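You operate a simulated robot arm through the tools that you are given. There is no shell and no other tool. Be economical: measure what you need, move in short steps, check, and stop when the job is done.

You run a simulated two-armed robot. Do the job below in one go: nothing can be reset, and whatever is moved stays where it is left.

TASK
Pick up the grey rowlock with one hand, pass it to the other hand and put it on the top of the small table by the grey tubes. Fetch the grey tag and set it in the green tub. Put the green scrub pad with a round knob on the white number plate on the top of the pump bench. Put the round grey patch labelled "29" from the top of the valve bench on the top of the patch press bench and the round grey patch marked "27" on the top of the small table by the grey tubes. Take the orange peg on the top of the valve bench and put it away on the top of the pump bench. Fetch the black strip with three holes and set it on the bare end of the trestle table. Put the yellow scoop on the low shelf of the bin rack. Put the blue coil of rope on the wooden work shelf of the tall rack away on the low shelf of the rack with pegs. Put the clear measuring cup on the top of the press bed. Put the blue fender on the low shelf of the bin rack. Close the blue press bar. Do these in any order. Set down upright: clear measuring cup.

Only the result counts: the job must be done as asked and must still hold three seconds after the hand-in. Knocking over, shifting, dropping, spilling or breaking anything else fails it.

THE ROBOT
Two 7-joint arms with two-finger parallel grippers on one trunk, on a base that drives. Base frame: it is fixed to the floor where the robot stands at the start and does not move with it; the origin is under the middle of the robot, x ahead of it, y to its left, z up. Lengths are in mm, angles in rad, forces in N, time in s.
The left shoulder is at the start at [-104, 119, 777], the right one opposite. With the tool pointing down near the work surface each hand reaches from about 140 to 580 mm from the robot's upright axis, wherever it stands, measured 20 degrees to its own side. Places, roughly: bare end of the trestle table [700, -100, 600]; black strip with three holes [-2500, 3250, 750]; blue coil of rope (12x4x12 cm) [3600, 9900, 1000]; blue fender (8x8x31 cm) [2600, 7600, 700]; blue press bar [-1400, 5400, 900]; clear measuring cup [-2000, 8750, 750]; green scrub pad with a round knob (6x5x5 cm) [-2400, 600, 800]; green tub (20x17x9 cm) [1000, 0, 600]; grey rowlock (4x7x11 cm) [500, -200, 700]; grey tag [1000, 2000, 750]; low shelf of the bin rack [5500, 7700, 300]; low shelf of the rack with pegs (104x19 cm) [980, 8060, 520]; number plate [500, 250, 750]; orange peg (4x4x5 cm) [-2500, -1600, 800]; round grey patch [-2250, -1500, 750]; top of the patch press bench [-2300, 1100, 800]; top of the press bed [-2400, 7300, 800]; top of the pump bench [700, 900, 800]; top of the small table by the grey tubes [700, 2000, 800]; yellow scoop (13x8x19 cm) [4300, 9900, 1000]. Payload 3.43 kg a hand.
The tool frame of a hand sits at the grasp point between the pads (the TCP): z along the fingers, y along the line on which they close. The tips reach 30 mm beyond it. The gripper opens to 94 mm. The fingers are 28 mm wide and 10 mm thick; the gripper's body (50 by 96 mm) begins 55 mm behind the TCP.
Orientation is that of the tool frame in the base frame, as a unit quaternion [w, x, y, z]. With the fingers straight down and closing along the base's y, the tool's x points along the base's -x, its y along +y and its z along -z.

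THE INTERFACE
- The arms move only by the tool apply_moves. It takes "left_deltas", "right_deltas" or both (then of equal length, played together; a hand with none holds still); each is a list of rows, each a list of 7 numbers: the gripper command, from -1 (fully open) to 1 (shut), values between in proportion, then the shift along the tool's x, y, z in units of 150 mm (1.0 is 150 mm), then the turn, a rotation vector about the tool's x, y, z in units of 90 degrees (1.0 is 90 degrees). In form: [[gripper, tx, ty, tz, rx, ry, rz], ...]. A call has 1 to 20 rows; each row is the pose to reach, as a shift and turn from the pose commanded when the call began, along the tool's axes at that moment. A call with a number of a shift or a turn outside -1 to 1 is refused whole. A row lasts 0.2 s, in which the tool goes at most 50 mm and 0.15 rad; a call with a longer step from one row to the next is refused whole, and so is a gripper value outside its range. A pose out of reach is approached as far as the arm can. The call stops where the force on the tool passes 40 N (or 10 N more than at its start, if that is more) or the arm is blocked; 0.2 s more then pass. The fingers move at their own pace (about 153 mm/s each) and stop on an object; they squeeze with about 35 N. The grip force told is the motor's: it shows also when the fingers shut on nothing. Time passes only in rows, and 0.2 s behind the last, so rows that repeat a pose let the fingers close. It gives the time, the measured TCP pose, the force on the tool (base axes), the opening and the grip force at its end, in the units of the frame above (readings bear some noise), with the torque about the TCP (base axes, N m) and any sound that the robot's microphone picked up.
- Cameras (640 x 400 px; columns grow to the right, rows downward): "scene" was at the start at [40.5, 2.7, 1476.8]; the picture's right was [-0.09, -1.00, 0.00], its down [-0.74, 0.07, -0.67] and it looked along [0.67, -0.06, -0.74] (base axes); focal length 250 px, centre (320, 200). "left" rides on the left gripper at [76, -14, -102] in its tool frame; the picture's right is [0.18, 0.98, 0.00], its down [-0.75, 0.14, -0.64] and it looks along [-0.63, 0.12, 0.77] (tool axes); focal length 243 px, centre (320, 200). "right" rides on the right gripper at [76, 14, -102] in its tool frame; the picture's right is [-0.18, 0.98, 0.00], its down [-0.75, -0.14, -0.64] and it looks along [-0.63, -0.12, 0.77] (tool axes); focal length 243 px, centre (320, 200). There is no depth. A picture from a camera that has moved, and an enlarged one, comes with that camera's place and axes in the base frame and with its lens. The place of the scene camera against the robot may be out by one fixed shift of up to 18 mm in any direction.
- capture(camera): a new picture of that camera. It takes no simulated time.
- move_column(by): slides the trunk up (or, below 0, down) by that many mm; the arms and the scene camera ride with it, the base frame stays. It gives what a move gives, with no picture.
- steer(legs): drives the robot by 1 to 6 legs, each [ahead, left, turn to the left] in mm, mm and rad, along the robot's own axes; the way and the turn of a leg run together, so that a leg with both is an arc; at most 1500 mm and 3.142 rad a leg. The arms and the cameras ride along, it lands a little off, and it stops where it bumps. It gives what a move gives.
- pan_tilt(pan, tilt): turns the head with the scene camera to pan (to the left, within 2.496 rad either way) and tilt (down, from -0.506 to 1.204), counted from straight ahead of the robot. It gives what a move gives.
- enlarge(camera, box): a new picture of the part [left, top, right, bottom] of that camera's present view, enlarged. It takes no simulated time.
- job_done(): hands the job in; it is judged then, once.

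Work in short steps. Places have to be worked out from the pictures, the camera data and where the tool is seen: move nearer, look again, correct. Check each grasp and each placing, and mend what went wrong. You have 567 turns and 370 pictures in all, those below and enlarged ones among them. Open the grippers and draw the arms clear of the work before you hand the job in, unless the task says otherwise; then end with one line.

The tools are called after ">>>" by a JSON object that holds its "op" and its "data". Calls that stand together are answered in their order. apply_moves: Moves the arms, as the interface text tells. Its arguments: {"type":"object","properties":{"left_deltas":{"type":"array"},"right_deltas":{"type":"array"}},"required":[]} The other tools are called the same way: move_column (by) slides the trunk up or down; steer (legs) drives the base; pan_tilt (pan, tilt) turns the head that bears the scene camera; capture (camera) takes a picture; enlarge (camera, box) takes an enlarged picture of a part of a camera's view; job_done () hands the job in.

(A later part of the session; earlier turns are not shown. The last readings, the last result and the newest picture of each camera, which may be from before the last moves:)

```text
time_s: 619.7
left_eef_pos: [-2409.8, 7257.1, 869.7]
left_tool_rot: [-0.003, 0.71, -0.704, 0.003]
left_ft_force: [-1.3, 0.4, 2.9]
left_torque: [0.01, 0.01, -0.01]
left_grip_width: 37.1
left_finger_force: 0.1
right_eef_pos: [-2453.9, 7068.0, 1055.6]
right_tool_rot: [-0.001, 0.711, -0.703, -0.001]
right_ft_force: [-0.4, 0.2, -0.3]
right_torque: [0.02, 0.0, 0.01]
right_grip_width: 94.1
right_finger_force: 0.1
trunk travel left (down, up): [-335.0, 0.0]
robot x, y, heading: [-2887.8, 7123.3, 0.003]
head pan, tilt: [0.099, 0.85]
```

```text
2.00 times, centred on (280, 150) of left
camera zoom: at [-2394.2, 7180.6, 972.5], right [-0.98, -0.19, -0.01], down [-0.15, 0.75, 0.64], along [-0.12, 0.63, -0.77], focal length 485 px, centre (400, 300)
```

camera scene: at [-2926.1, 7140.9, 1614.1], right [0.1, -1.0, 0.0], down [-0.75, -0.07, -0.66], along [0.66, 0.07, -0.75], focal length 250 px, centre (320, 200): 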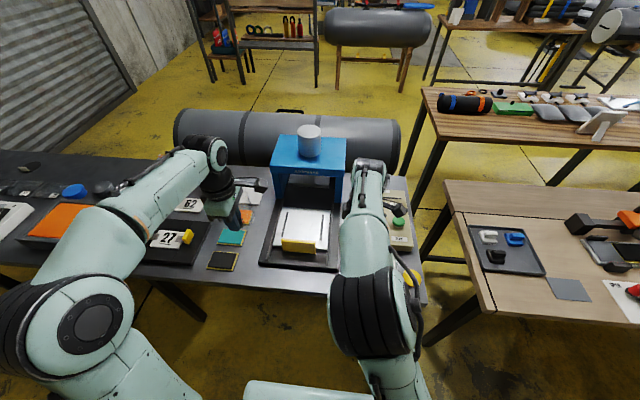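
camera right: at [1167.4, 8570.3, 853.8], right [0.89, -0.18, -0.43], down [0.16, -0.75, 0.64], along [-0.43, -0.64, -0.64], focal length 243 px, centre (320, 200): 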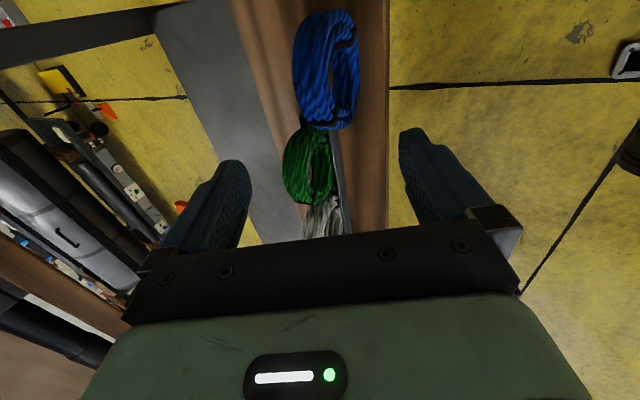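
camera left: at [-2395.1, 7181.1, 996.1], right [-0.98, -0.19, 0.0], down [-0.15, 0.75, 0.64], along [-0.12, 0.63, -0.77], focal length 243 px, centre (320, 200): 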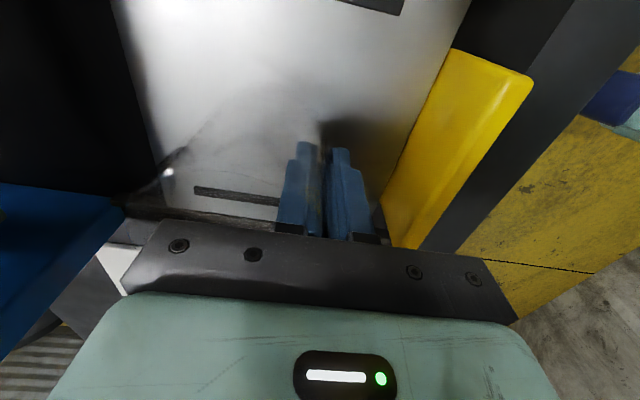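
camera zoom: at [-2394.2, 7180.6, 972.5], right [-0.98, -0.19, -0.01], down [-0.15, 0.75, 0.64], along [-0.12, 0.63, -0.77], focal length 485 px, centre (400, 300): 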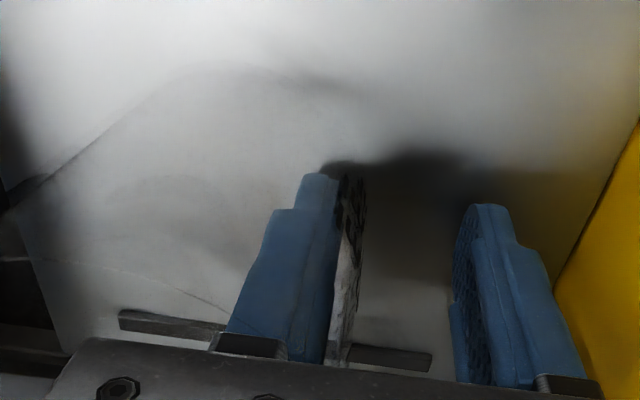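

The wall still touches the inner finger, so I shift 5 mm inward and then lift straight up.

>>> {"op": "apply_moves", "data": {"left_deltas": [[0.2, 0, -0.035, 0, 0, 0, 0], [0.2, 0, -0.035, -0.1, 0, 0, 0], [0.2, 0, -0.035, -0.3, 0, 0, 0], [0.2, 0, -0.035, -0.6, 0, 0, 0], [0.2, 0, -0.035, -0.9, 0, 0, 0]]}}

>>> {"op": "capture", "data": {"camera": "left"}}

>>> {"op": "enlarge", "data": {"camera": "scene", "box": [240, 160, 380, 290]}}

```text
time_s: 620.9
left_eef_pos: [-2404.1, 7258.8, 1004.2]
left_tool_rot: [-0.003, 0.71, -0.704, 0.002]
left_ft_force: [0.3, 0.2, 0.3]
left_torque: [0.03, 0.01, 0.01]
left_grip_width: 37.7
left_finger_force: 0.0
right_eef_pos: [-2453.8, 7069.0, 1055.9]
right_tool_rot: [-0.002, 0.711, -0.703, 0.0]
right_ft_force: [0.4, 0.2, -0.4]
right_torque: [0.03, -0.04, 0.0]
right_grip_width: 94.0
right_finger_force: 0.1
trunk travel left (down, up): [-335.0, 0.0]
robot x, y, heading: [-2887.0, 7125.1, 0.001]
head pan, tilt: [0.099, 0.85]
```

```text
154 pictures are left
camera left: at [-2388.4, 7182.1, 1106.8], right [-0.98, -0.19, -0.01], down [-0.15, 0.75, 0.64], along [-0.12, 0.63, -0.77], focal length 243 px, centre (320, 200)
```

left: 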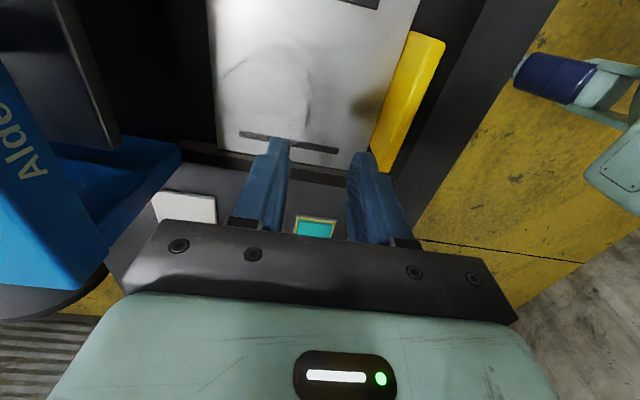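

```text
3.08 times, centred on (310, 225) of scene
camera zoom: at [-2849.6, 7140.9, 1614.1], right [0.1, -1.0, 0.0], down [-0.75, -0.07, -0.66], along [0.66, 0.07, -0.75], focal length 768 px, centre (351, 123)
```

zoom: 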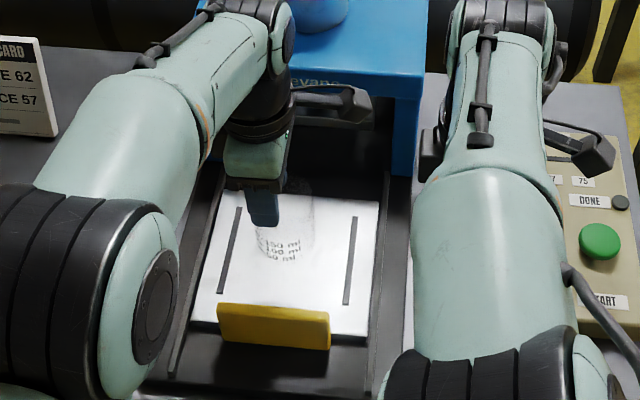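

The cup stands upright on the bed. I back away, lower the trunk, drive south down the west aisle, and look for the press bar.

>>> {"op": "steer", "data": {"legs": [[-380, 0, 0], [0, -1400, 0]]}}

>>> {"op": "move_column", "data": {"by": -135}}

>>> {"op": "pan_tilt", "data": {"pan": -0.1, "tilt": 0.45}}

>>> {"op": "capture", "data": {"camera": "scene"}}

>>> {"op": "pan_tilt", "data": {"pan": -1.1, "tilt": 0.45}}

>>> {"op": "capture", "data": {"camera": "scene"}}

```text
time_s: 635.1
left_eef_pos: [-2796.0, 5884.2, 1003.3]
left_tool_rot: [0.003, -0.704, 0.711, -0.003]
left_ft_force: [0.0, -0.5, 0.2]
left_torque: [-0.01, -0.03, 0.02]
left_grip_width: 37.5
left_finger_force: 0.0
right_eef_pos: [-2848.6, 5695.2, 1056.0]
right_tool_rot: [0.001, -0.704, 0.71, 0.0]
right_ft_force: [0.4, -0.2, -0.2]
right_torque: [0.0, -0.03, 0.01]
right_grip_width: 93.9
right_finger_force: 0.2
trunk travel left (down, up): [-335.0, 0.0]
robot x, y, heading: [-3276.7, 5756.4, -0.022]
head pan, tilt: [0.099, 0.85]
```

```text
time_s: 636.7
left_eef_pos: [-2795.4, 5885.1, 868.1]
left_tool_rot: [0.003, -0.703, 0.711, -0.003]
left_ft_force: [-0.1, -0.4, 0.3]
left_torque: [-0.02, -0.02, 0.02]
left_grip_width: 37.6
left_finger_force: 0.1
right_eef_pos: [-2849.9, 5696.2, 922.0]
right_tool_rot: [0.001, -0.705, 0.709, 0.0]
right_ft_force: [0.6, -1.3, -0.2]
right_torque: [0.01, 0.02, -0.03]
right_grip_width: 93.9
right_finger_force: 0.0
trunk travel left (down, up): [-200.0, 135.0]
robot x, y, heading: [-3281.0, 5758.7, -0.024]
head pan, tilt: [0.099, 0.85]
```

```text
time_s: 637.6
left_eef_pos: [-2794.3, 5885.1, 868.7]
left_tool_rot: [0.003, -0.703, 0.711, -0.004]
left_ft_force: [0.0, -0.4, -0.6]
left_torque: [0.04, 0.0, 0.01]
left_grip_width: 37.6
left_finger_force: 0.1
right_eef_pos: [-2848.3, 5695.0, 921.2]
right_tool_rot: [0.001, -0.705, 0.709, 0.0]
right_ft_force: [-0.4, -0.2, 1.0]
right_torque: [-0.02, -0.04, 0.0]
right_grip_width: 93.9
right_finger_force: 0.1
trunk travel left (down, up): [-200.0, 135.0]
robot x, y, heading: [-3278.5, 5761.4, -0.022]
head pan, tilt: [-0.099, 0.45]
```

```text
152 pictures are left
camera scene: at [-3226.6, 5758.6, 1509.6], right [-0.12, -0.99, 0.0], down [-0.43, 0.05, -0.9], along [0.89, -0.11, -0.44], focal length 250 px, centre (320, 200)
```

scene: 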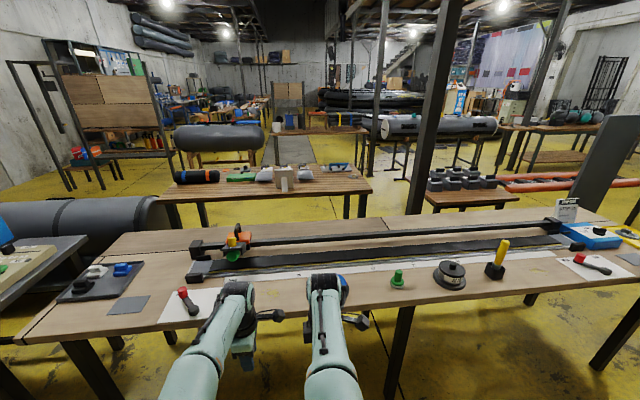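

```text
time_s: 638.9
left_eef_pos: [-2794.8, 5884.1, 868.5]
left_tool_rot: [0.003, -0.704, 0.71, -0.003]
left_ft_force: [0.7, -0.5, 0.0]
left_torque: [0.0, 0.0, 0.01]
left_grip_width: 37.6
left_finger_force: 0.2
right_eef_pos: [-2849.4, 5695.1, 921.3]
right_tool_rot: [0.0, -0.704, 0.71, -0.001]
right_ft_force: [0.6, 0.6, 0.2]
right_torque: [0.03, -0.03, 0.01]
right_grip_width: 94.1
right_finger_force: 0.1
trunk travel left (down, up): [-200.0, 135.0]
robot x, y, heading: [-3280.3, 5763.3, -0.026]
head pan, tilt: [-1.1, 0.45]
```

```text
151 pictures are left
camera scene: at [-3277.7, 5686.9, 1509.7], right [-0.9, -0.44, 0.0], down [-0.19, 0.39, -0.9], along [0.39, -0.81, -0.44], focal length 250 px, centre (320, 200)
```

scene: 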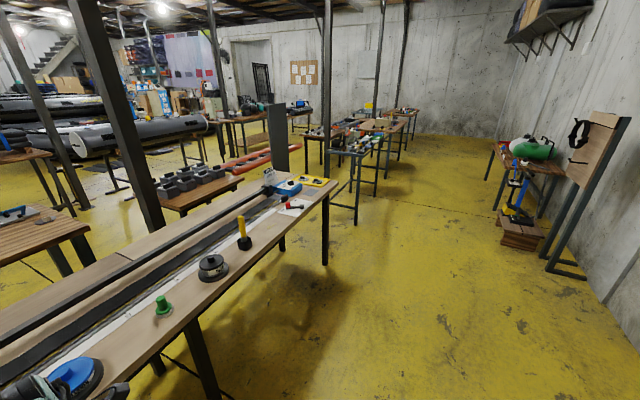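

>>> {"op": "pan_tilt", "data": {"pan": -0.15, "tilt": 0.4}}

>>> {"op": "enlarge", "data": {"camera": "scene", "box": [130, 120, 400, 260]}}

>>> {"op": "enlarge", "data": {"camera": "scene", "box": [380, 120, 640, 280]}}

```text
time_s: 640.1
left_eef_pos: [-2794.2, 5884.5, 869.3]
left_tool_rot: [0.003, -0.704, 0.71, -0.003]
left_ft_force: [-0.2, -0.5, 0.4]
left_torque: [0.0, 0.0, -0.02]
left_grip_width: 37.7
left_finger_force: 0.2
right_eef_pos: [-2849.3, 5696.2, 920.0]
right_tool_rot: [0.001, -0.705, 0.71, 0.0]
right_ft_force: [0.5, 0.1, -0.4]
right_torque: [0.01, -0.01, -0.01]
right_grip_width: 94.1
right_finger_force: 0.0
trunk travel left (down, up): [-200.0, 135.0]
robot x, y, heading: [-3281.4, 5757.1, -0.018]
head pan, tilt: [-0.15, 0.4]
```

```text
2.37 times, centred on (265, 190) of scene
camera zoom: at [-3226.6, 5753.7, 1514.4], right [-0.17, -0.99, 0.0], down [-0.38, 0.07, -0.92], along [0.91, -0.16, -0.39], focal length 592 px, centre (450, 224)
```

zoom: 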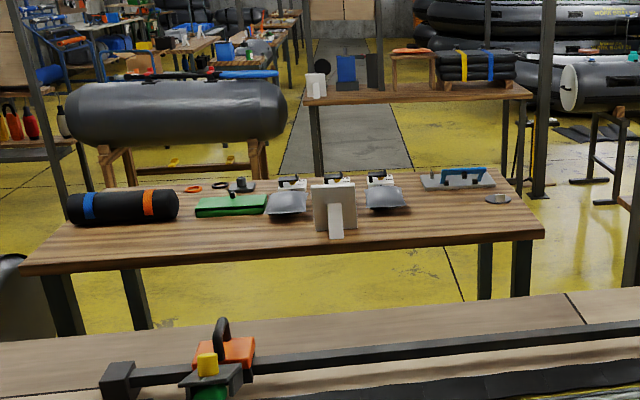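

```text
2.46 times, centred on (510, 200) of scene
camera zoom: at [-3226.6, 5753.7, 1514.4], right [-0.17, -0.99, 0.0], down [-0.38, 0.07, -0.92], along [0.91, -0.16, -0.39], focal length 615 px, centre (-148, 200)
```

zoom: 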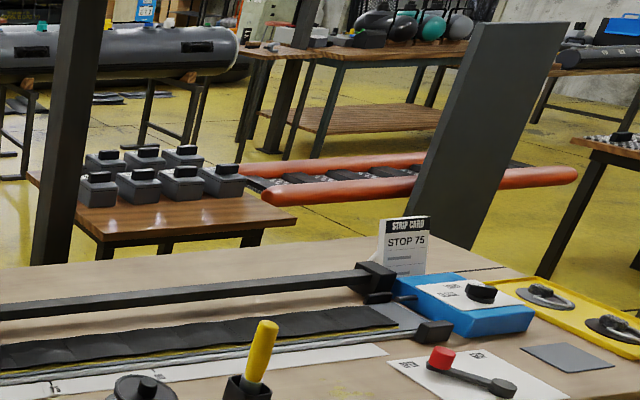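

The blue press bar is on the farther table's east side, to be done later from the east lane. The steel table with the black strip is reachable from this aisle, so I strafe south to y≈3250.

>>> {"op": "steer", "data": {"legs": [[-120, 0, 0.02], [0, -1500, 0], [0, -950, 0]]}}

>>> {"op": "pan_tilt", "data": {"pan": 0.0, "tilt": 0.6}}

>>> {"op": "capture", "data": {"camera": "scene"}}

```text
time_s: 662.6
left_eef_pos: [-2934.7, 3425.3, 869.4]
left_tool_rot: [0.003, -0.703, 0.711, -0.004]
left_ft_force: [0.0, -1.3, 0.2]
left_torque: [0.02, -0.03, 0.03]
left_grip_width: 37.6
left_finger_force: 0.1
right_eef_pos: [-2988.8, 3235.3, 919.8]
right_tool_rot: [0.001, -0.705, 0.709, 0.0]
right_ft_force: [0.0, -0.3, 0.1]
right_torque: [0.0, -0.03, 0.02]
right_grip_width: 93.9
right_finger_force: 0.0
trunk travel left (down, up): [-200.0, 135.0]
robot x, y, heading: [-3416.5, 3296.7, -0.022]
head pan, tilt: [-0.15, 0.4]
```

```text
time_s: 663.3
left_eef_pos: [-2935.6, 3425.6, 868.3]
left_tool_rot: [0.003, -0.704, 0.71, -0.003]
left_ft_force: [-0.1, -0.2, 0.9]
left_torque: [0.03, 0.01, 0.03]
left_grip_width: 37.4
left_finger_force: 0.0
right_eef_pos: [-2988.5, 3235.9, 921.8]
right_tool_rot: [0.001, -0.705, 0.709, 0.001]
right_ft_force: [-0.4, 0.7, -0.1]
right_torque: [0.0, 0.0, -0.01]
right_grip_width: 93.9
right_finger_force: 0.0
trunk travel left (down, up): [-200.0, 135.0]
robot x, y, heading: [-3415.4, 3301.6, -0.016]
head pan, tilt: [0.0, 0.6]
```

```text
148 pictures are left
camera scene: at [-3369.0, 3307.6, 1496.2], right [-0.02, -1.0, 0.0], down [-0.56, 0.01, -0.83], along [0.83, -0.02, -0.56], focal length 250 px, centre (320, 200)
```

scene: 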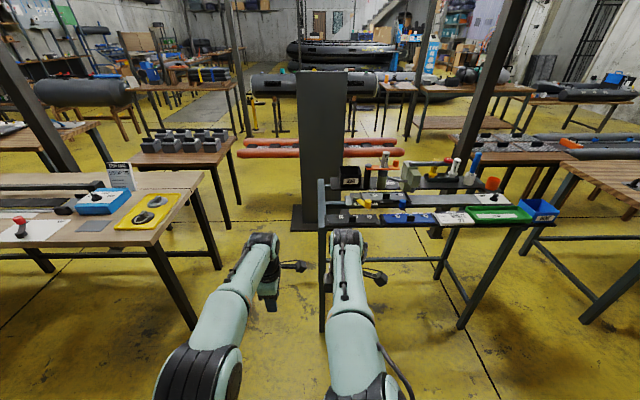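

>>> {"op": "enlarge", "data": {"camera": "scene", "box": [310, 130, 580, 270]}}

```text
2.37 times, centred on (445, 200) of scene
camera zoom: at [-3369.0, 3307.6, 1496.2], right [-0.02, -1.0, 0.0], down [-0.56, 0.01, -0.83], along [0.83, -0.02, -0.56], focal length 592 px, centre (24, 200)
```

zoom: 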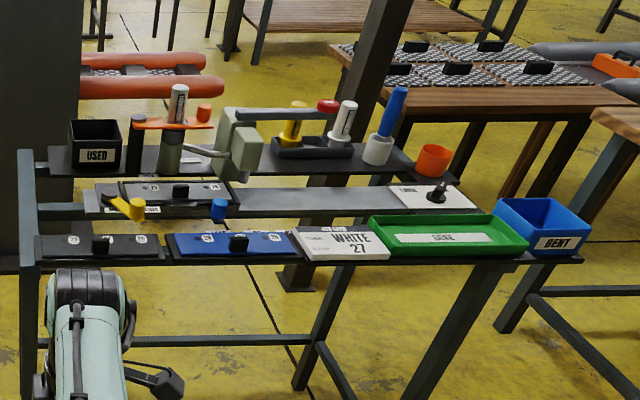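

The black strip looks to be the leftmost item at about [-2447, 3134]. I move closer for a good look.

>>> {"op": "steer", "data": {"legs": [[350, -40, 0.016]]}}

>>> {"op": "pan_tilt", "data": {"pan": -0.1, "tilt": 0.85}}

>>> {"op": "enlarge", "data": {"camera": "scene", "box": [200, 130, 520, 330]}}

>>> {"op": "capture", "data": {"camera": "right"}}

```text
time_s: 665.6
left_eef_pos: [-2588.1, 3390.4, 867.2]
left_tool_rot: [-0.004, 0.709, -0.705, 0.003]
left_ft_force: [-0.1, -0.3, -0.4]
left_torque: [0.02, 0.0, -0.02]
left_grip_width: 37.6
left_finger_force: 0.1
right_eef_pos: [-2638.9, 3199.9, 920.6]
right_tool_rot: [-0.001, 0.71, -0.704, 0.0]
right_ft_force: [0.2, 0.1, -0.4]
right_torque: [0.05, 0.03, 0.02]
right_grip_width: 94.1
right_finger_force: 0.0
trunk travel left (down, up): [-200.0, 135.0]
robot x, y, heading: [-3070.6, 3258.9, -0.007]
head pan, tilt: [0.0, 0.6]
```

```text
time_s: 666.4
left_eef_pos: [-2588.4, 3389.2, 868.2]
left_tool_rot: [-0.004, 0.709, -0.705, 0.003]
left_ft_force: [0.2, 0.2, -1.5]
left_torque: [0.01, -0.02, -0.02]
left_grip_width: 37.5
left_finger_force: 0.0
right_eef_pos: [-2639.0, 3199.7, 921.0]
right_tool_rot: [-0.001, 0.711, -0.703, 0.0]
right_ft_force: [1.5, 0.1, -0.6]
right_torque: [0.0, -0.01, 0.02]
right_grip_width: 93.8
right_finger_force: 0.0
trunk travel left (down, up): [-200.0, 135.0]
robot x, y, heading: [-3069.3, 3255.4, -0.001]
head pan, tilt: [-0.099, 0.85]
```

```text
2.00 times, centred on (360, 230) of scene
camera zoom: at [-3031.4, 3257.7, 1475.3], right [-0.1, -0.99, 0.0], down [-0.75, 0.08, -0.66], along [0.66, -0.07, -0.75], focal length 499 px, centre (240, 140)
```

zoom: 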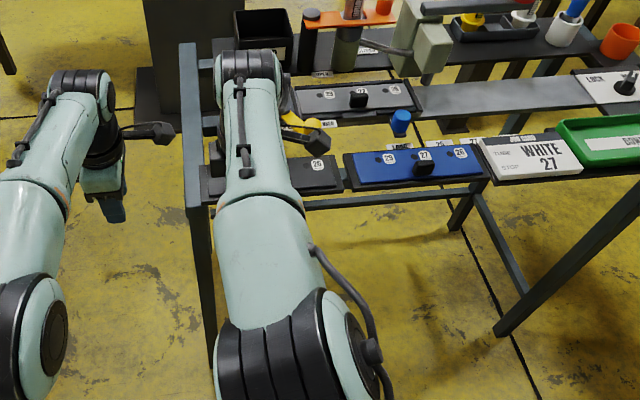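

```text
145 pictures are left
camera right: at [-2652.8, 3122.3, 1023.9], right [-0.98, 0.18, 0.0], down [0.13, 0.75, 0.64], along [0.11, 0.63, -0.77], focal length 243 px, centre (320, 200)
```

right: 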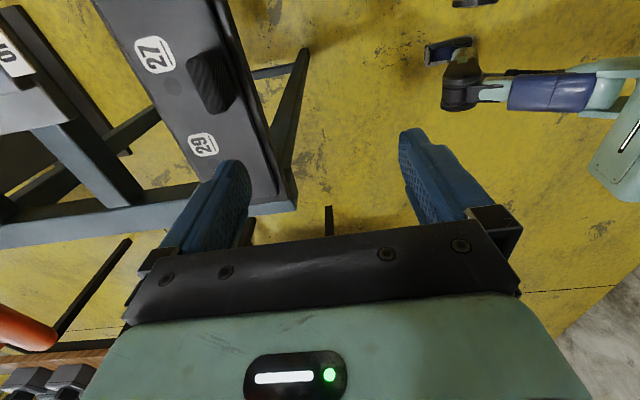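

>>> {"op": "apply_moves", "data": {"right_deltas": [[-1, 0.3, 0.0, 0, 0, 0, 0], [-1, 0.6, -0.1, 0, 0, 0, 0], [-1, 0.9, -0.3, 0, 0, 0, 0], [-1, 0.9, -0.6, 0, 0, 0, 0], [-1, 0.9, -0.9, 0, 0, 0, 0]]}}

>>> {"op": "enlarge", "data": {"camera": "scene", "box": [280, 150, 500, 260]}}

>>> {"op": "capture", "data": {"camera": "right"}}

```text
refused: row 3 steps farther than a row can; nothing moved
```

```text
2.91 times, centred on (390, 205) of scene
camera zoom: at [-3031.4, 3257.7, 1475.3], right [-0.1, -0.99, 0.0], down [-0.75, 0.08, -0.66], along [0.66, -0.07, -0.75], focal length 726 px, centre (116, 186)
```

zoom: 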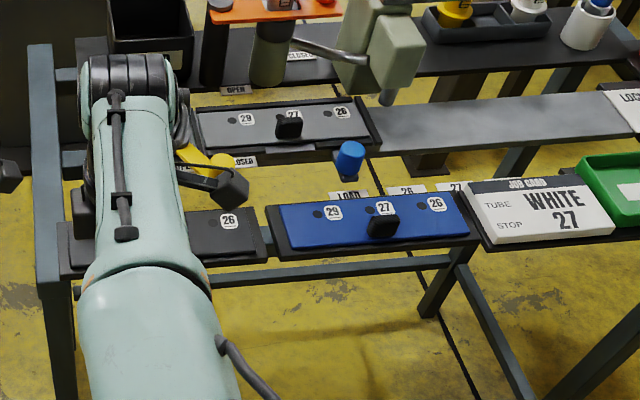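

```text
143 pictures are left
camera right: at [-2652.8, 3122.3, 1023.9], right [-0.98, 0.18, 0.0], down [0.13, 0.75, 0.64], along [0.11, 0.63, -0.77], focal length 243 px, centre (320, 200)
```

right: 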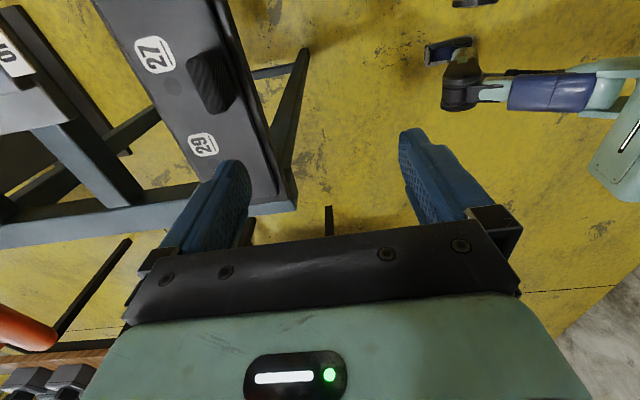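

Black, blue and grey strips all have a centre knob and three holes; the black one is front-left with its knob near [-2545, 3160]. I bring the right hand above it.

>>> {"op": "apply_moves", "data": {"right_deltas": [[-1, -0.15, -0.06, 0.1, 0, 0, 0], [-1, -0.3, -0.13, 0.2, 0, 0, 0], [-1, -0.45, -0.2, 0.3, 0, 0, 0], [-1, -0.6, -0.26, 0.4, 0, 0, 0]]}}

>>> {"op": "capture", "data": {"camera": "right"}}

```text
time_s: 667.2
left_eef_pos: [-2588.5, 3392.6, 868.4]
left_tool_rot: [-0.005, 0.711, -0.703, 0.002]
left_ft_force: [-0.5, 0.9, 0.4]
left_torque: [-0.12, -0.05, -0.01]
left_grip_width: 37.7
left_finger_force: 0.0
right_eef_pos: [-2606.6, 3263.8, 884.5]
right_tool_rot: [0.005, -0.707, 0.707, -0.007]
right_ft_force: [-3.9, -0.7, 11.1]
right_torque: [-0.03, -0.33, -0.08]
right_grip_width: 91.9
right_finger_force: 0.1
trunk travel left (down, up): [-200.0, 135.0]
robot x, y, heading: [-3071.8, 3257.8, -0.005]
head pan, tilt: [-0.099, 0.85]
stopped in row 4 (right hand): the force on the tool passed its limit at 54 N (the readings are from after the stop); the commanded pose is now the measured one
```

```text
142 pictures are left
camera right: at [-2623.0, 3187.1, 988.0], right [-0.98, 0.18, -0.02], down [0.13, 0.76, 0.64], along [0.13, 0.63, -0.77], focal length 243 px, centre (320, 200)
```

right: 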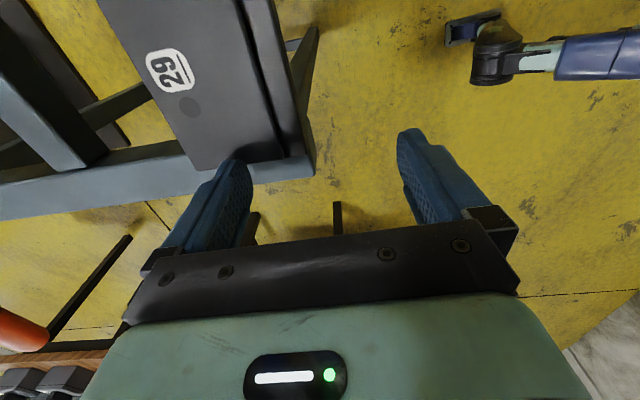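

The right hand is still yawed from the coil pick, so it moved the wrong way and touched the left hand. I use the correct axes (closing along x) to go over the knob.

>>> {"op": "apply_moves", "data": {"right_deltas": [[-1, 0.25, 0, 0, 0, 0, 0], [-1, 0.5, -0.1, 0, 0, 0, 0], [-1, 0.65, -0.25, 0, 0, 0, 0], [-1, 0.685, -0.41, 0.1, 0, 0, 0]]}}

>>> {"op": "capture", "data": {"camera": "right"}}

>>> {"op": "capture", "data": {"camera": "scene"}}

```text
time_s: 668.2
left_eef_pos: [-2588.8, 3394.1, 868.0]
left_tool_rot: [-0.005, 0.711, -0.703, 0.002]
left_ft_force: [0.2, -0.5, -0.6]
left_torque: [0.0, 0.03, 0.01]
left_grip_width: 37.8
left_finger_force: 0.1
right_eef_pos: [-2600.6, 3206.9, 884.8]
right_tool_rot: [-0.005, 0.707, -0.707, 0.008]
right_ft_force: [-0.4, 0.0, 20.9]
right_torque: [-0.19, -0.94, -0.03]
right_grip_width: 93.2
right_finger_force: 0.0
right hand out of reach, approached as far as the arm can: row 2, 3, 4
trunk travel left (down, up): [-200.0, 135.0]
robot x, y, heading: [-3065.8, 3255.9, -0.005]
head pan, tilt: [-0.099, 0.85]
```

```text
141 pictures are left
camera right: at [-2617.2, 3131.2, 987.8], right [-0.98, 0.18, -0.02], down [0.13, 0.76, 0.64], along [0.13, 0.63, -0.77], focal length 243 px, centre (320, 200)
```

right: 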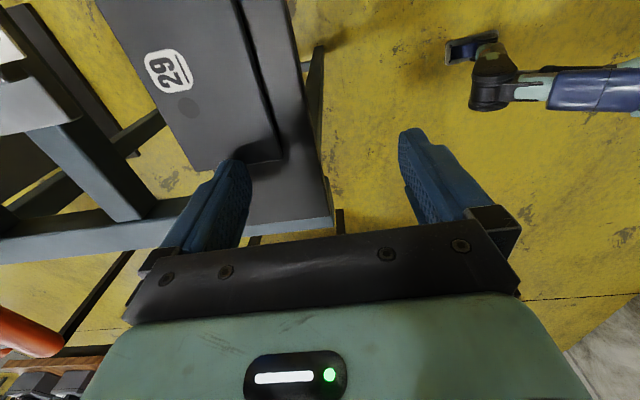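

```text
140 pictures are left
camera scene: at [-3033.2, 3257.7, 1475.3], right [-0.1, -0.99, 0.0], down [-0.75, 0.08, -0.66], along [0.66, -0.07, -0.75], focal length 250 px, centre (320, 200)
```

scene: 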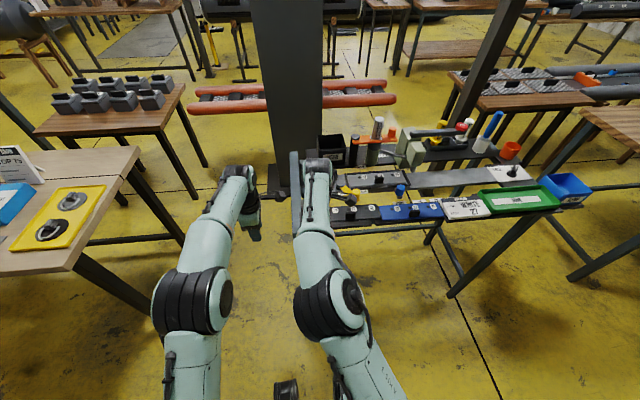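

There's a 21 N upward force: the front finger is resting on the bench edge, so the bench top is higher than I assumed (~850). I raise the hand at once.

>>> {"op": "apply_moves", "data": {"right_deltas": [[-1, 0, 0, -0.2, 0, 0, 0], [-1, 0, 0, -0.5, 0, 0, 0], [-1, 0, 0, -0.8, 0, 0, 0]]}}

>>> {"op": "capture", "data": {"camera": "right"}}

>>> {"op": "enlarge", "data": {"camera": "scene", "box": [240, 130, 500, 290]}}

```text
time_s: 669.0
left_eef_pos: [-2589.0, 3393.2, 870.7]
left_tool_rot: [-0.006, 0.712, -0.702, 0.003]
left_ft_force: [-1.7, 0.4, 1.0]
left_torque: [0.02, -0.05, 0.04]
left_grip_width: 37.5
left_finger_force: 0.0
right_eef_pos: [-2635.8, 3214.2, 1002.0]
right_tool_rot: [0.004, -0.707, 0.708, -0.007]
right_ft_force: [-0.5, 0.4, 0.2]
right_torque: [0.0, -0.05, -0.02]
right_grip_width: 93.9
right_finger_force: 0.0
right hand out of reach, approached as far as the arm can: row 2, 3
trunk travel left (down, up): [-200.0, 135.0]
robot x, y, heading: [-3067.8, 3250.1, -0.007]
head pan, tilt: [-0.099, 0.85]
```

```text
139 pictures are left
camera right: at [-2652.0, 3138.5, 1104.6], right [-0.98, 0.18, -0.02], down [0.13, 0.76, 0.64], along [0.13, 0.63, -0.77], focal length 243 px, centre (320, 200)
```

right: 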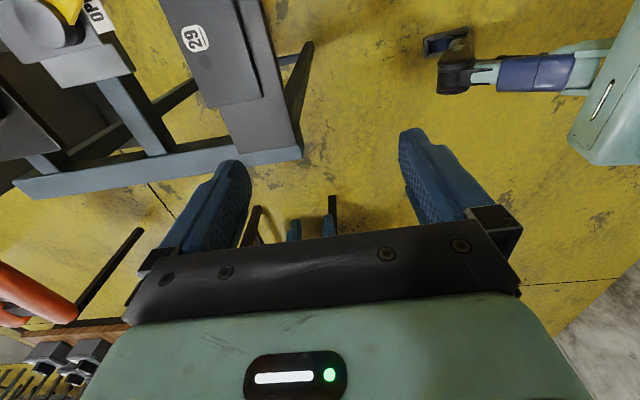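

```text
2.46 times, centred on (370, 210) of scene
camera zoom: at [-3034.8, 3257.3, 1475.3], right [-0.1, -0.99, 0.0], down [-0.75, 0.08, -0.66], along [0.66, -0.07, -0.75], focal length 615 px, centre (197, 175)
```

zoom: 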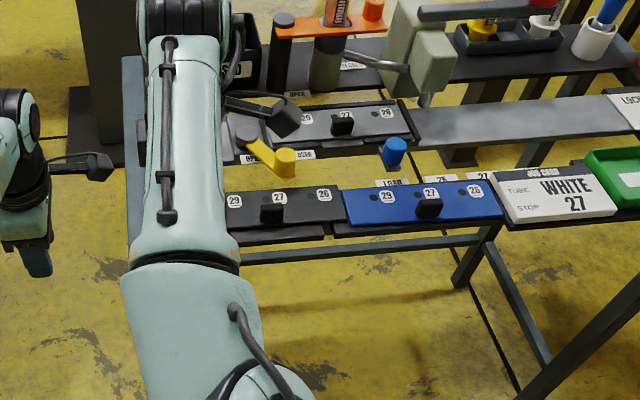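

The contact slid the black strip ~45 mm along its tray (only the strip itself). It now lies at z≈856 with its knob near [-2556, 3097]. I reposition the base closer and to the right, then look.

>>> {"op": "steer", "data": {"legs": [[60, -100, 0.007]]}}

>>> {"op": "apply_moves", "data": {"right_deltas": [[-1, 0, 0, 0, 0, 0, 0], [-1, 0, 0, 0, 0, 0, 0]]}}

>>> {"op": "capture", "data": {"camera": "right"}}

```text
time_s: 670.6
left_eef_pos: [-2530.0, 3303.1, 867.4]
left_tool_rot: [-0.007, 0.714, -0.7, -0.001]
left_ft_force: [-9.9, 24.9, 1.3]
left_torque: [0.71, 0.49, -0.77]
left_grip_width: 43.0
left_finger_force: 4.4
right_eef_pos: [-2574.5, 3120.0, 1000.1]
right_tool_rot: [-0.004, 0.709, -0.705, 0.007]
right_ft_force: [0.3, -0.6, -0.1]
right_torque: [0.01, -0.01, -0.01]
right_grip_width: 94.0
right_finger_force: 0.1
trunk travel left (down, up): [-200.0, 135.0]
robot x, y, heading: [-3009.9, 3162.1, -0.003]
head pan, tilt: [-0.099, 0.85]
```

```text
time_s: 671.2
left_eef_pos: [-2530.0, 3303.1, 868.5]
left_tool_rot: [-0.008, 0.715, -0.699, -0.003]
left_ft_force: [-2.5, 6.9, 2.0]
left_torque: [0.2, 0.16, -0.17]
left_grip_width: 38.8
left_finger_force: 0.8
right_eef_pos: [-2574.9, 3118.6, 1000.3]
right_tool_rot: [-0.004, 0.709, -0.705, 0.008]
right_ft_force: [-0.2, 0.0, 0.0]
right_torque: [0.03, -0.05, 0.01]
right_grip_width: 93.9
right_finger_force: 0.1
trunk travel left (down, up): [-200.0, 135.0]
robot x, y, heading: [-3013.8, 3156.5, -0.001]
head pan, tilt: [-0.099, 0.85]
```

```text
137 pictures are left
camera right: at [-2589.0, 3042.3, 1104.0], right [-0.98, 0.18, -0.02], down [0.13, 0.76, 0.64], along [0.13, 0.63, -0.77], focal length 243 px, centre (320, 200)
```

right: 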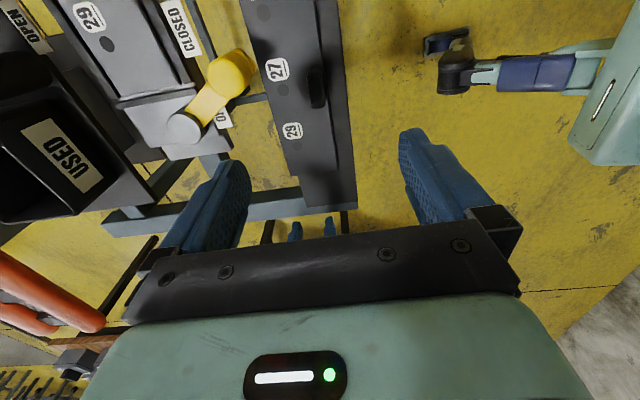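

The left hand is pressing sideways on the bench frame. I move it away (north), up and back.

>>> {"op": "apply_moves", "data": {"left_deltas": [[-1, -0.15, 0, 0, 0, 0, 0], [-1, -0.3, 0, -0.1, 0, 0, 0], [-1, -0.3, 0.2, -0.35, 0, 0, 0], [-1, -0.3, 0.45, -0.5, 0, 0, 0], [-1, -0.3, 0.7, -0.6, 0, 0, 0], [-1, -0.3, 1, -0.6, 0, 0, 0]]}}

>>> {"op": "capture", "data": {"camera": "scene"}}

```text
time_s: 672.6
left_eef_pos: [-2682.8, 3342.1, 958.1]
left_tool_rot: [-0.008, 0.714, -0.7, -0.002]
left_ft_force: [-0.7, -0.4, 0.5]
left_torque: [0.0, 0.02, 0.02]
left_grip_width: 94.0
left_finger_force: 0.1
right_eef_pos: [-2574.5, 3119.2, 1001.7]
right_tool_rot: [-0.004, 0.71, -0.704, 0.007]
right_ft_force: [0.7, -0.4, 0.0]
right_torque: [-0.02, -0.03, 0.04]
right_grip_width: 94.2
right_finger_force: 0.0
trunk travel left (down, up): [-200.0, 135.0]
robot x, y, heading: [-3009.7, 3160.8, 0.003]
head pan, tilt: [-0.099, 0.85]
```

```text
136 pictures are left
camera scene: at [-2972.5, 3158.6, 1475.2], right [-0.1, -1.0, 0.0], down [-0.75, 0.07, -0.66], along [0.66, -0.06, -0.75], focal length 250 px, centre (320, 200)
```

scene: 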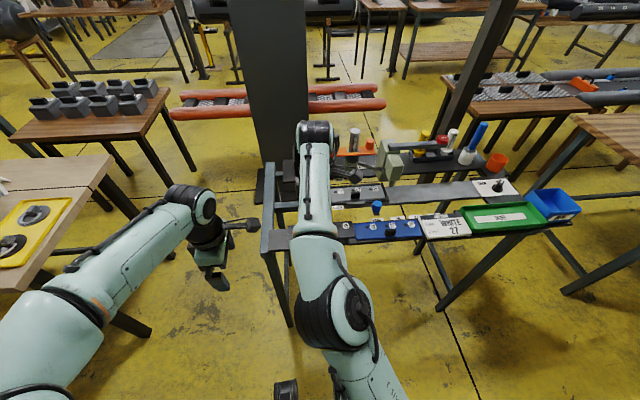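

The knob reads at [-2570, 3104]. I descend with a 50-mm opening to TCP z≈890 and close on it.

>>> {"op": "apply_moves", "data": {"right_deltas": [[-0.06, 0.1, -0.03, 0.2, 0, 0, 0], [-0.06, 0.1, -0.03, 0.4, 0, 0, 0], [-0.06, 0.1, -0.03, 0.6, 0, 0, 0], [-0.06, 0.1, -0.03, 0.7, 0, 0, 0], [-0.06, 0.1, -0.03, 0.74, 0, 0, 0]]}}

>>> {"op": "capture", "data": {"camera": "right"}}

```text
time_s: 673.8
left_eef_pos: [-2682.8, 3341.8, 957.3]
left_tool_rot: [-0.008, 0.715, -0.699, -0.003]
left_ft_force: [-0.2, -1.3, -0.1]
left_torque: [0.02, 0.01, 0.0]
left_grip_width: 94.1
left_finger_force: 0.0
right_eef_pos: [-2567.5, 3102.6, 890.4]
right_tool_rot: [-0.004, 0.71, -0.704, 0.007]
right_ft_force: [-0.4, -0.1, -0.1]
right_torque: [0.0, -0.02, -0.01]
right_grip_width: 49.6
right_finger_force: 0.1
trunk travel left (down, up): [-200.0, 135.0]
robot x, y, heading: [-3010.0, 3155.3, -0.001]
head pan, tilt: [-0.099, 0.85]
```

```text
135 pictures are left
camera right: at [-2582.1, 3026.2, 993.5], right [-0.98, 0.18, -0.02], down [0.13, 0.76, 0.64], along [0.13, 0.63, -0.77], focal length 243 px, centre (320, 200)
```

right: 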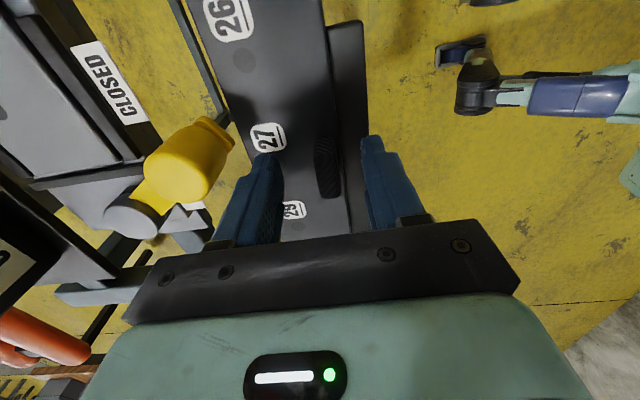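

The knob is centred between the fingers. I close and lift.

>>> {"op": "apply_moves", "data": {"right_deltas": [[1, 0, 0, 0.03, 0, 0, 0], [1, 0, 0, 0.03, 0, 0, 0], [1, 0, 0, 0.03, 0, 0, 0], [1, 0, 0, -0.1, 0, 0, 0], [1, 0, 0, -0.3, 0, 0, 0], [1, 0, 0, -0.5, 0, 0, 0], [1, 0, 0, -0.7, 0, 0, 0]]}}

>>> {"op": "capture", "data": {"camera": "right"}}

>>> {"op": "enlarge", "data": {"camera": "scene", "box": [240, 130, 480, 290]}}

```text
time_s: 675.4
left_eef_pos: [-2682.5, 3341.1, 957.1]
left_tool_rot: [-0.008, 0.714, -0.7, -0.002]
left_ft_force: [-0.9, 0.3, -0.8]
left_torque: [0.02, 0.0, 0.0]
left_grip_width: 94.0
left_finger_force: 0.1
right_eef_pos: [-2568.7, 3102.7, 994.9]
right_tool_rot: [-0.005, 0.709, -0.705, 0.008]
right_ft_force: [1.3, 0.3, -1.2]
right_torque: [-0.03, -0.02, -0.03]
right_grip_width: 12.2
right_finger_force: 35.3
trunk travel left (down, up): [-200.0, 135.0]
robot x, y, heading: [-3012.9, 3154.4, 0.004]
head pan, tilt: [-0.099, 0.85]
```

```text
134 pictures are left
camera right: at [-2583.4, 3025.2, 1098.1], right [-0.98, 0.18, -0.02], down [0.13, 0.76, 0.64], along [0.13, 0.63, -0.77], focal length 243 px, centre (320, 200)
```

right: 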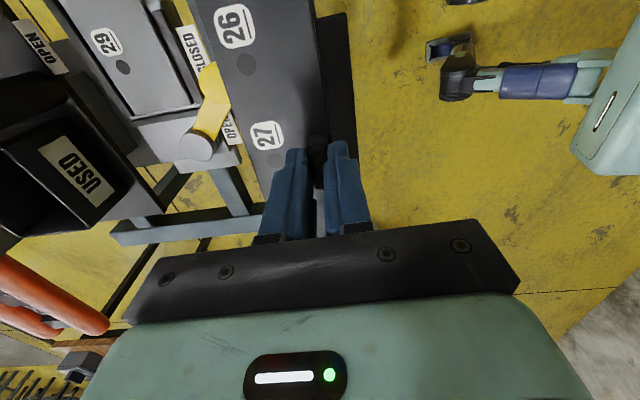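

```text
2.50 times, centred on (360, 210) of scene
camera zoom: at [-2971.6, 3157.9, 1475.3], right [-0.1, -1.0, 0.0], down [-0.75, 0.07, -0.66], along [0.66, -0.06, -0.75], focal length 624 px, centre (220, 175)
```

zoom: 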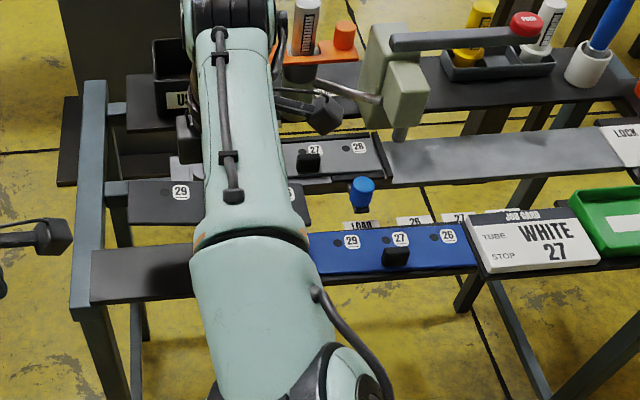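

The strip is lifted by its knob. I back out and look south along the aisle toward the patch press and valve benches.

>>> {"op": "apply_moves", "data": {"right_deltas": [[1, 0, 0.2, 0, 0, 0, 0], [1, 0, 0.4, 0, 0, 0, 0], [1, 0, 0.5, 0, 0, 0, 0]]}}

>>> {"op": "steer", "data": {"legs": [[-450, 0, 0], [0, -900, 0]]}}

>>> {"op": "pan_tilt", "data": {"pan": -0.9, "tilt": 0.4}}

>>> {"op": "capture", "data": {"camera": "scene"}}

>>> {"op": "pan_tilt", "data": {"pan": -0.1, "tilt": 0.4}}

>>> {"op": "capture", "data": {"camera": "scene"}}

```text
time_s: 676.2
left_eef_pos: [-2682.6, 3341.1, 957.6]
left_tool_rot: [-0.008, 0.715, -0.699, -0.002]
left_ft_force: [-0.6, 0.5, 0.3]
left_torque: [0.02, 0.01, 0.0]
left_grip_width: 94.1
left_finger_force: 0.2
right_eef_pos: [-2645.4, 3102.4, 992.2]
right_tool_rot: [-0.004, 0.709, -0.705, 0.007]
right_ft_force: [-0.3, 0.4, -1.3]
right_torque: [-0.02, -0.02, 0.01]
right_grip_width: 12.0
right_finger_force: 35.4
trunk travel left (down, up): [-200.0, 135.0]
robot x, y, heading: [-3009.7, 3154.5, -0.0]
head pan, tilt: [-0.099, 0.85]
```

```text
time_s: 686.8
left_eef_pos: [-3141.3, 2439.2, 957.0]
left_tool_rot: [-0.008, 0.712, -0.702, -0.003]
left_ft_force: [-0.3, -0.1, 0.1]
left_torque: [0.01, 0.0, -0.01]
left_grip_width: 94.0
left_finger_force: 0.0
right_eef_pos: [-3106.2, 2199.8, 992.7]
right_tool_rot: [0.004, -0.707, 0.707, -0.007]
right_ft_force: [-0.2, 0.4, -1.5]
right_torque: [-0.01, 0.0, 0.0]
right_grip_width: 11.8
right_finger_force: 34.9
trunk travel left (down, up): [-200.0, 135.0]
robot x, y, heading: [-3469.6, 2259.1, -0.005]
head pan, tilt: [-0.099, 0.85]
```

```text
time_s: 687.9
left_eef_pos: [-3140.5, 2439.8, 958.1]
left_tool_rot: [-0.007, 0.712, -0.702, -0.002]
left_ft_force: [0.2, -0.8, -0.1]
left_torque: [0.02, 0.03, 0.03]
left_grip_width: 94.1
left_finger_force: 0.0
right_eef_pos: [-3105.2, 2200.2, 993.7]
right_tool_rot: [-0.004, 0.707, -0.707, 0.007]
right_ft_force: [0.8, 0.4, -0.5]
right_torque: [0.0, 0.03, -0.02]
right_grip_width: 12.1
right_finger_force: 34.9
trunk travel left (down, up): [-200.0, 135.0]
robot x, y, heading: [-3470.0, 2258.8, -0.006]
head pan, tilt: [-0.901, 0.4]
```

```text
132 pictures are left
camera scene: at [-3452.3, 2193.7, 1514.3], right [-0.79, -0.62, 0.0], down [-0.24, 0.31, -0.92], along [0.57, -0.72, -0.39], focal length 250 px, centre (320, 200)
```

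scene: 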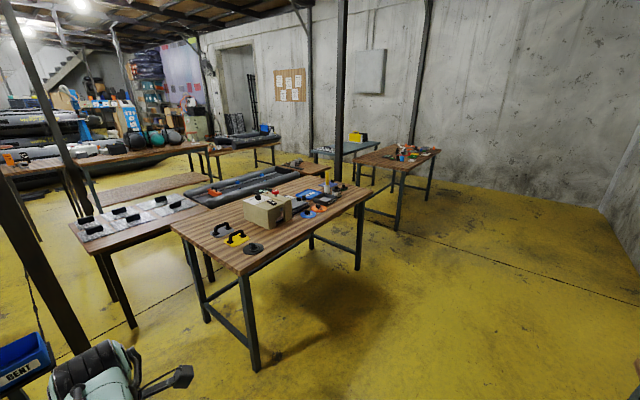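

```text
time_s: 689.0
left_eef_pos: [-3141.5, 2440.1, 956.2]
left_tool_rot: [-0.008, 0.712, -0.702, -0.002]
left_ft_force: [-0.6, 0.1, -0.4]
left_torque: [0.0, 0.01, 0.0]
left_grip_width: 93.8
left_finger_force: 0.1
right_eef_pos: [-3104.5, 2201.3, 993.0]
right_tool_rot: [0.004, -0.707, 0.707, -0.006]
right_ft_force: [0.1, -0.6, 0.0]
right_torque: [0.02, 0.01, 0.01]
right_grip_width: 12.3
right_finger_force: 34.7
trunk travel left (down, up): [-200.0, 135.0]
robot x, y, heading: [-3471.6, 2255.0, -0.005]
head pan, tilt: [-0.099, 0.4]
```

```text
131 pictures are left
camera scene: at [-3417.4, 2256.7, 1514.4], right [-0.11, -0.99, 0.0], down [-0.39, 0.04, -0.92], along [0.92, -0.1, -0.39], focal length 250 px, centre (320, 200)
```

scene: 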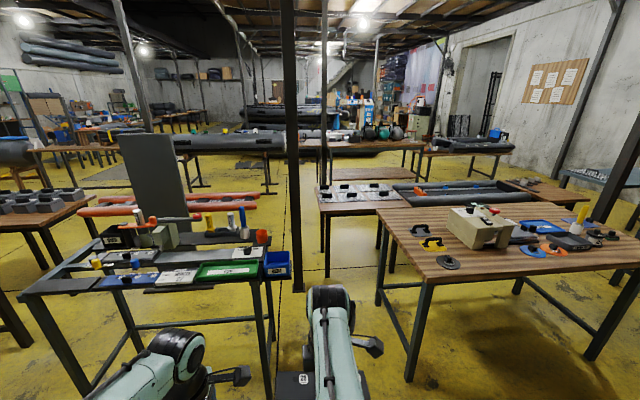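

The patch press bench comes next to the south, then the valve bench. I strafe down to the valve bench (y≈-1450) with the strip in the right hand.

>>> {"op": "steer", "data": {"legs": [[0, -1500, 0], [0, -1500, 0.005], [0, -700, 0]]}}

>>> {"op": "pan_tilt", "data": {"pan": 0.0, "tilt": 0.55}}

>>> {"op": "capture", "data": {"camera": "scene"}}

```text
time_s: 720.9
left_eef_pos: [-3111.6, -1179.9, 957.4]
left_tool_rot: [-0.007, 0.727, -0.687, -0.003]
left_ft_force: [-0.2, 0.9, -0.1]
left_torque: [-0.01, 0.0, 0.0]
left_grip_width: 93.9
left_finger_force: 0.0
right_eef_pos: [-3066.0, -1417.8, 992.8]
right_tool_rot: [-0.005, 0.721, -0.693, 0.007]
right_ft_force: [0.1, -0.7, -1.3]
right_torque: [-0.02, 0.06, 0.01]
right_grip_width: 12.0
right_finger_force: 34.7
trunk travel left (down, up): [-200.0, 135.0]
robot x, y, heading: [-3428.8, -1377.9, 0.038]
head pan, tilt: [-0.099, 0.4]
```

```text
time_s: 721.6
left_eef_pos: [-3111.2, -1180.0, 957.5]
left_tool_rot: [-0.008, 0.727, -0.687, -0.002]
left_ft_force: [0.7, -0.6, -0.2]
left_torque: [0.01, -0.02, 0.01]
left_grip_width: 94.0
left_finger_force: 0.0
right_eef_pos: [-3065.2, -1417.9, 993.1]
right_tool_rot: [-0.004, 0.722, -0.692, 0.007]
right_ft_force: [-0.6, -0.3, -0.6]
right_torque: [-0.01, 0.03, 0.03]
right_grip_width: 12.0
right_finger_force: 35.5
trunk travel left (down, up): [-200.0, 135.0]
robot x, y, heading: [-3432.1, -1374.6, 0.036]
head pan, tilt: [0.0, 0.55]
```

```text
130 pictures are left
camera scene: at [-3382.2, -1364.9, 1500.7], right [0.04, -1.0, 0.0], down [-0.52, -0.02, -0.85], along [0.85, 0.03, -0.52], focal length 250 px, centre (320, 200)
```

scene: 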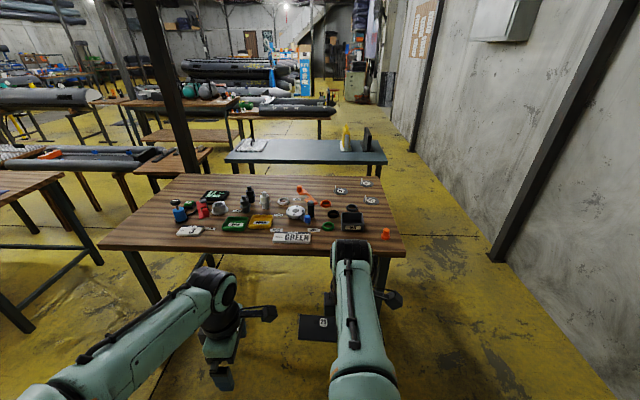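

>>> {"op": "enlarge", "data": {"camera": "scene", "box": [150, 165, 420, 260]}}

```text
2.37 times, centred on (285, 212) of scene
camera zoom: at [-3382.2, -1364.9, 1500.7], right [0.04, -1.0, 0.0], down [-0.52, -0.02, -0.85], along [0.85, 0.03, -0.52], focal length 592 px, centre (403, 170)
```

zoom: 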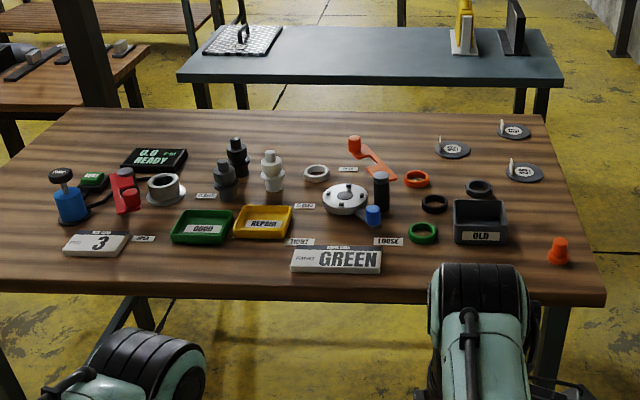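

>>> {"op": "enlarge", "data": {"camera": "scene", "box": [325, 172, 405, 245]}}

```text
5.48 times, centred on (365, 208) of scene
camera zoom: at [-3382.2, -1364.9, 1500.7], right [0.04, -1.0, 0.0], down [-0.52, -0.02, -0.85], along [0.85, 0.03, -0.52], focal length 1368 px, centre (73, 153)
```

zoom: 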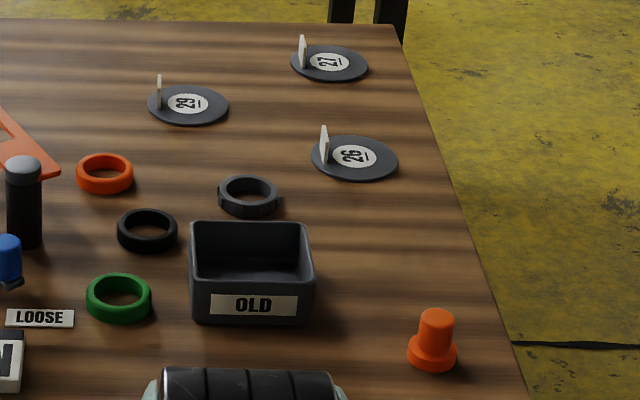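

Labels are clear: "29" is the left disc, "27" the far right one, "26" the near one; the orange peg is at the near corner. They're best reached from the bench's south end, so I drive around and face north.

>>> {"op": "steer", "data": {"legs": [[0, 0, -0.036], [0, -770, 0], [1150, 0, 0], [0, 0, 1.57]]}}

>>> {"op": "pan_tilt", "data": {"pan": 0.0, "tilt": 0.75}}

>>> {"op": "capture", "data": {"camera": "scene"}}

```text
time_s: 738.5
left_eef_pos: [-2468.0, -1817.1, 956.1]
left_tool_rot: [-0.003, 1.0, 0.025, -0.007]
left_ft_force: [0.1, -0.5, 0.3]
left_torque: [-0.02, -0.01, -0.02]
left_grip_width: 93.9
left_finger_force: 0.1
right_eef_pos: [-2229.1, -1773.2, 991.7]
right_tool_rot: [-0.007, 1.0, 0.017, 0.002]
right_ft_force: [-0.8, -1.3, -1.4]
right_torque: [0.0, -0.01, 0.03]
right_grip_width: 12.3
right_finger_force: 34.7
trunk travel left (down, up): [-200.0, 135.0]
robot x, y, heading: [-2272.6, -2140.3, 1.598]
head pan, tilt: [0.0, 0.55]
```

```text
time_s: 739.2
left_eef_pos: [-2467.5, -1818.5, 958.5]
left_tool_rot: [-0.003, 1.0, 0.024, -0.007]
left_ft_force: [0.0, -0.1, 0.0]
left_torque: [0.0, -0.01, -0.01]
left_grip_width: 94.2
left_finger_force: 0.0
right_eef_pos: [-2229.4, -1773.8, 992.0]
right_tool_rot: [-0.008, 1.0, 0.017, 0.001]
right_ft_force: [0.0, -0.3, -0.9]
right_torque: [-0.01, -0.01, 0.01]
right_grip_width: 12.1
right_finger_force: 34.5
trunk travel left (down, up): [-200.0, 135.0]
robot x, y, heading: [-2271.4, -2137.8, 1.601]
head pan, tilt: [0.0, 0.75]
```

```text
127 pictures are left
camera scene: at [-2270.6, -2090.1, 1483.3], right [1.0, 0.03, 0.0], down [0.02, -0.68, -0.73], along [-0.02, 0.73, -0.68], focal length 250 px, centre (320, 200)
```

scene: 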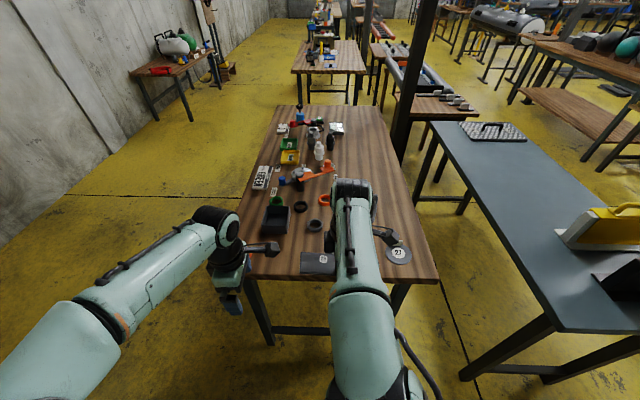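

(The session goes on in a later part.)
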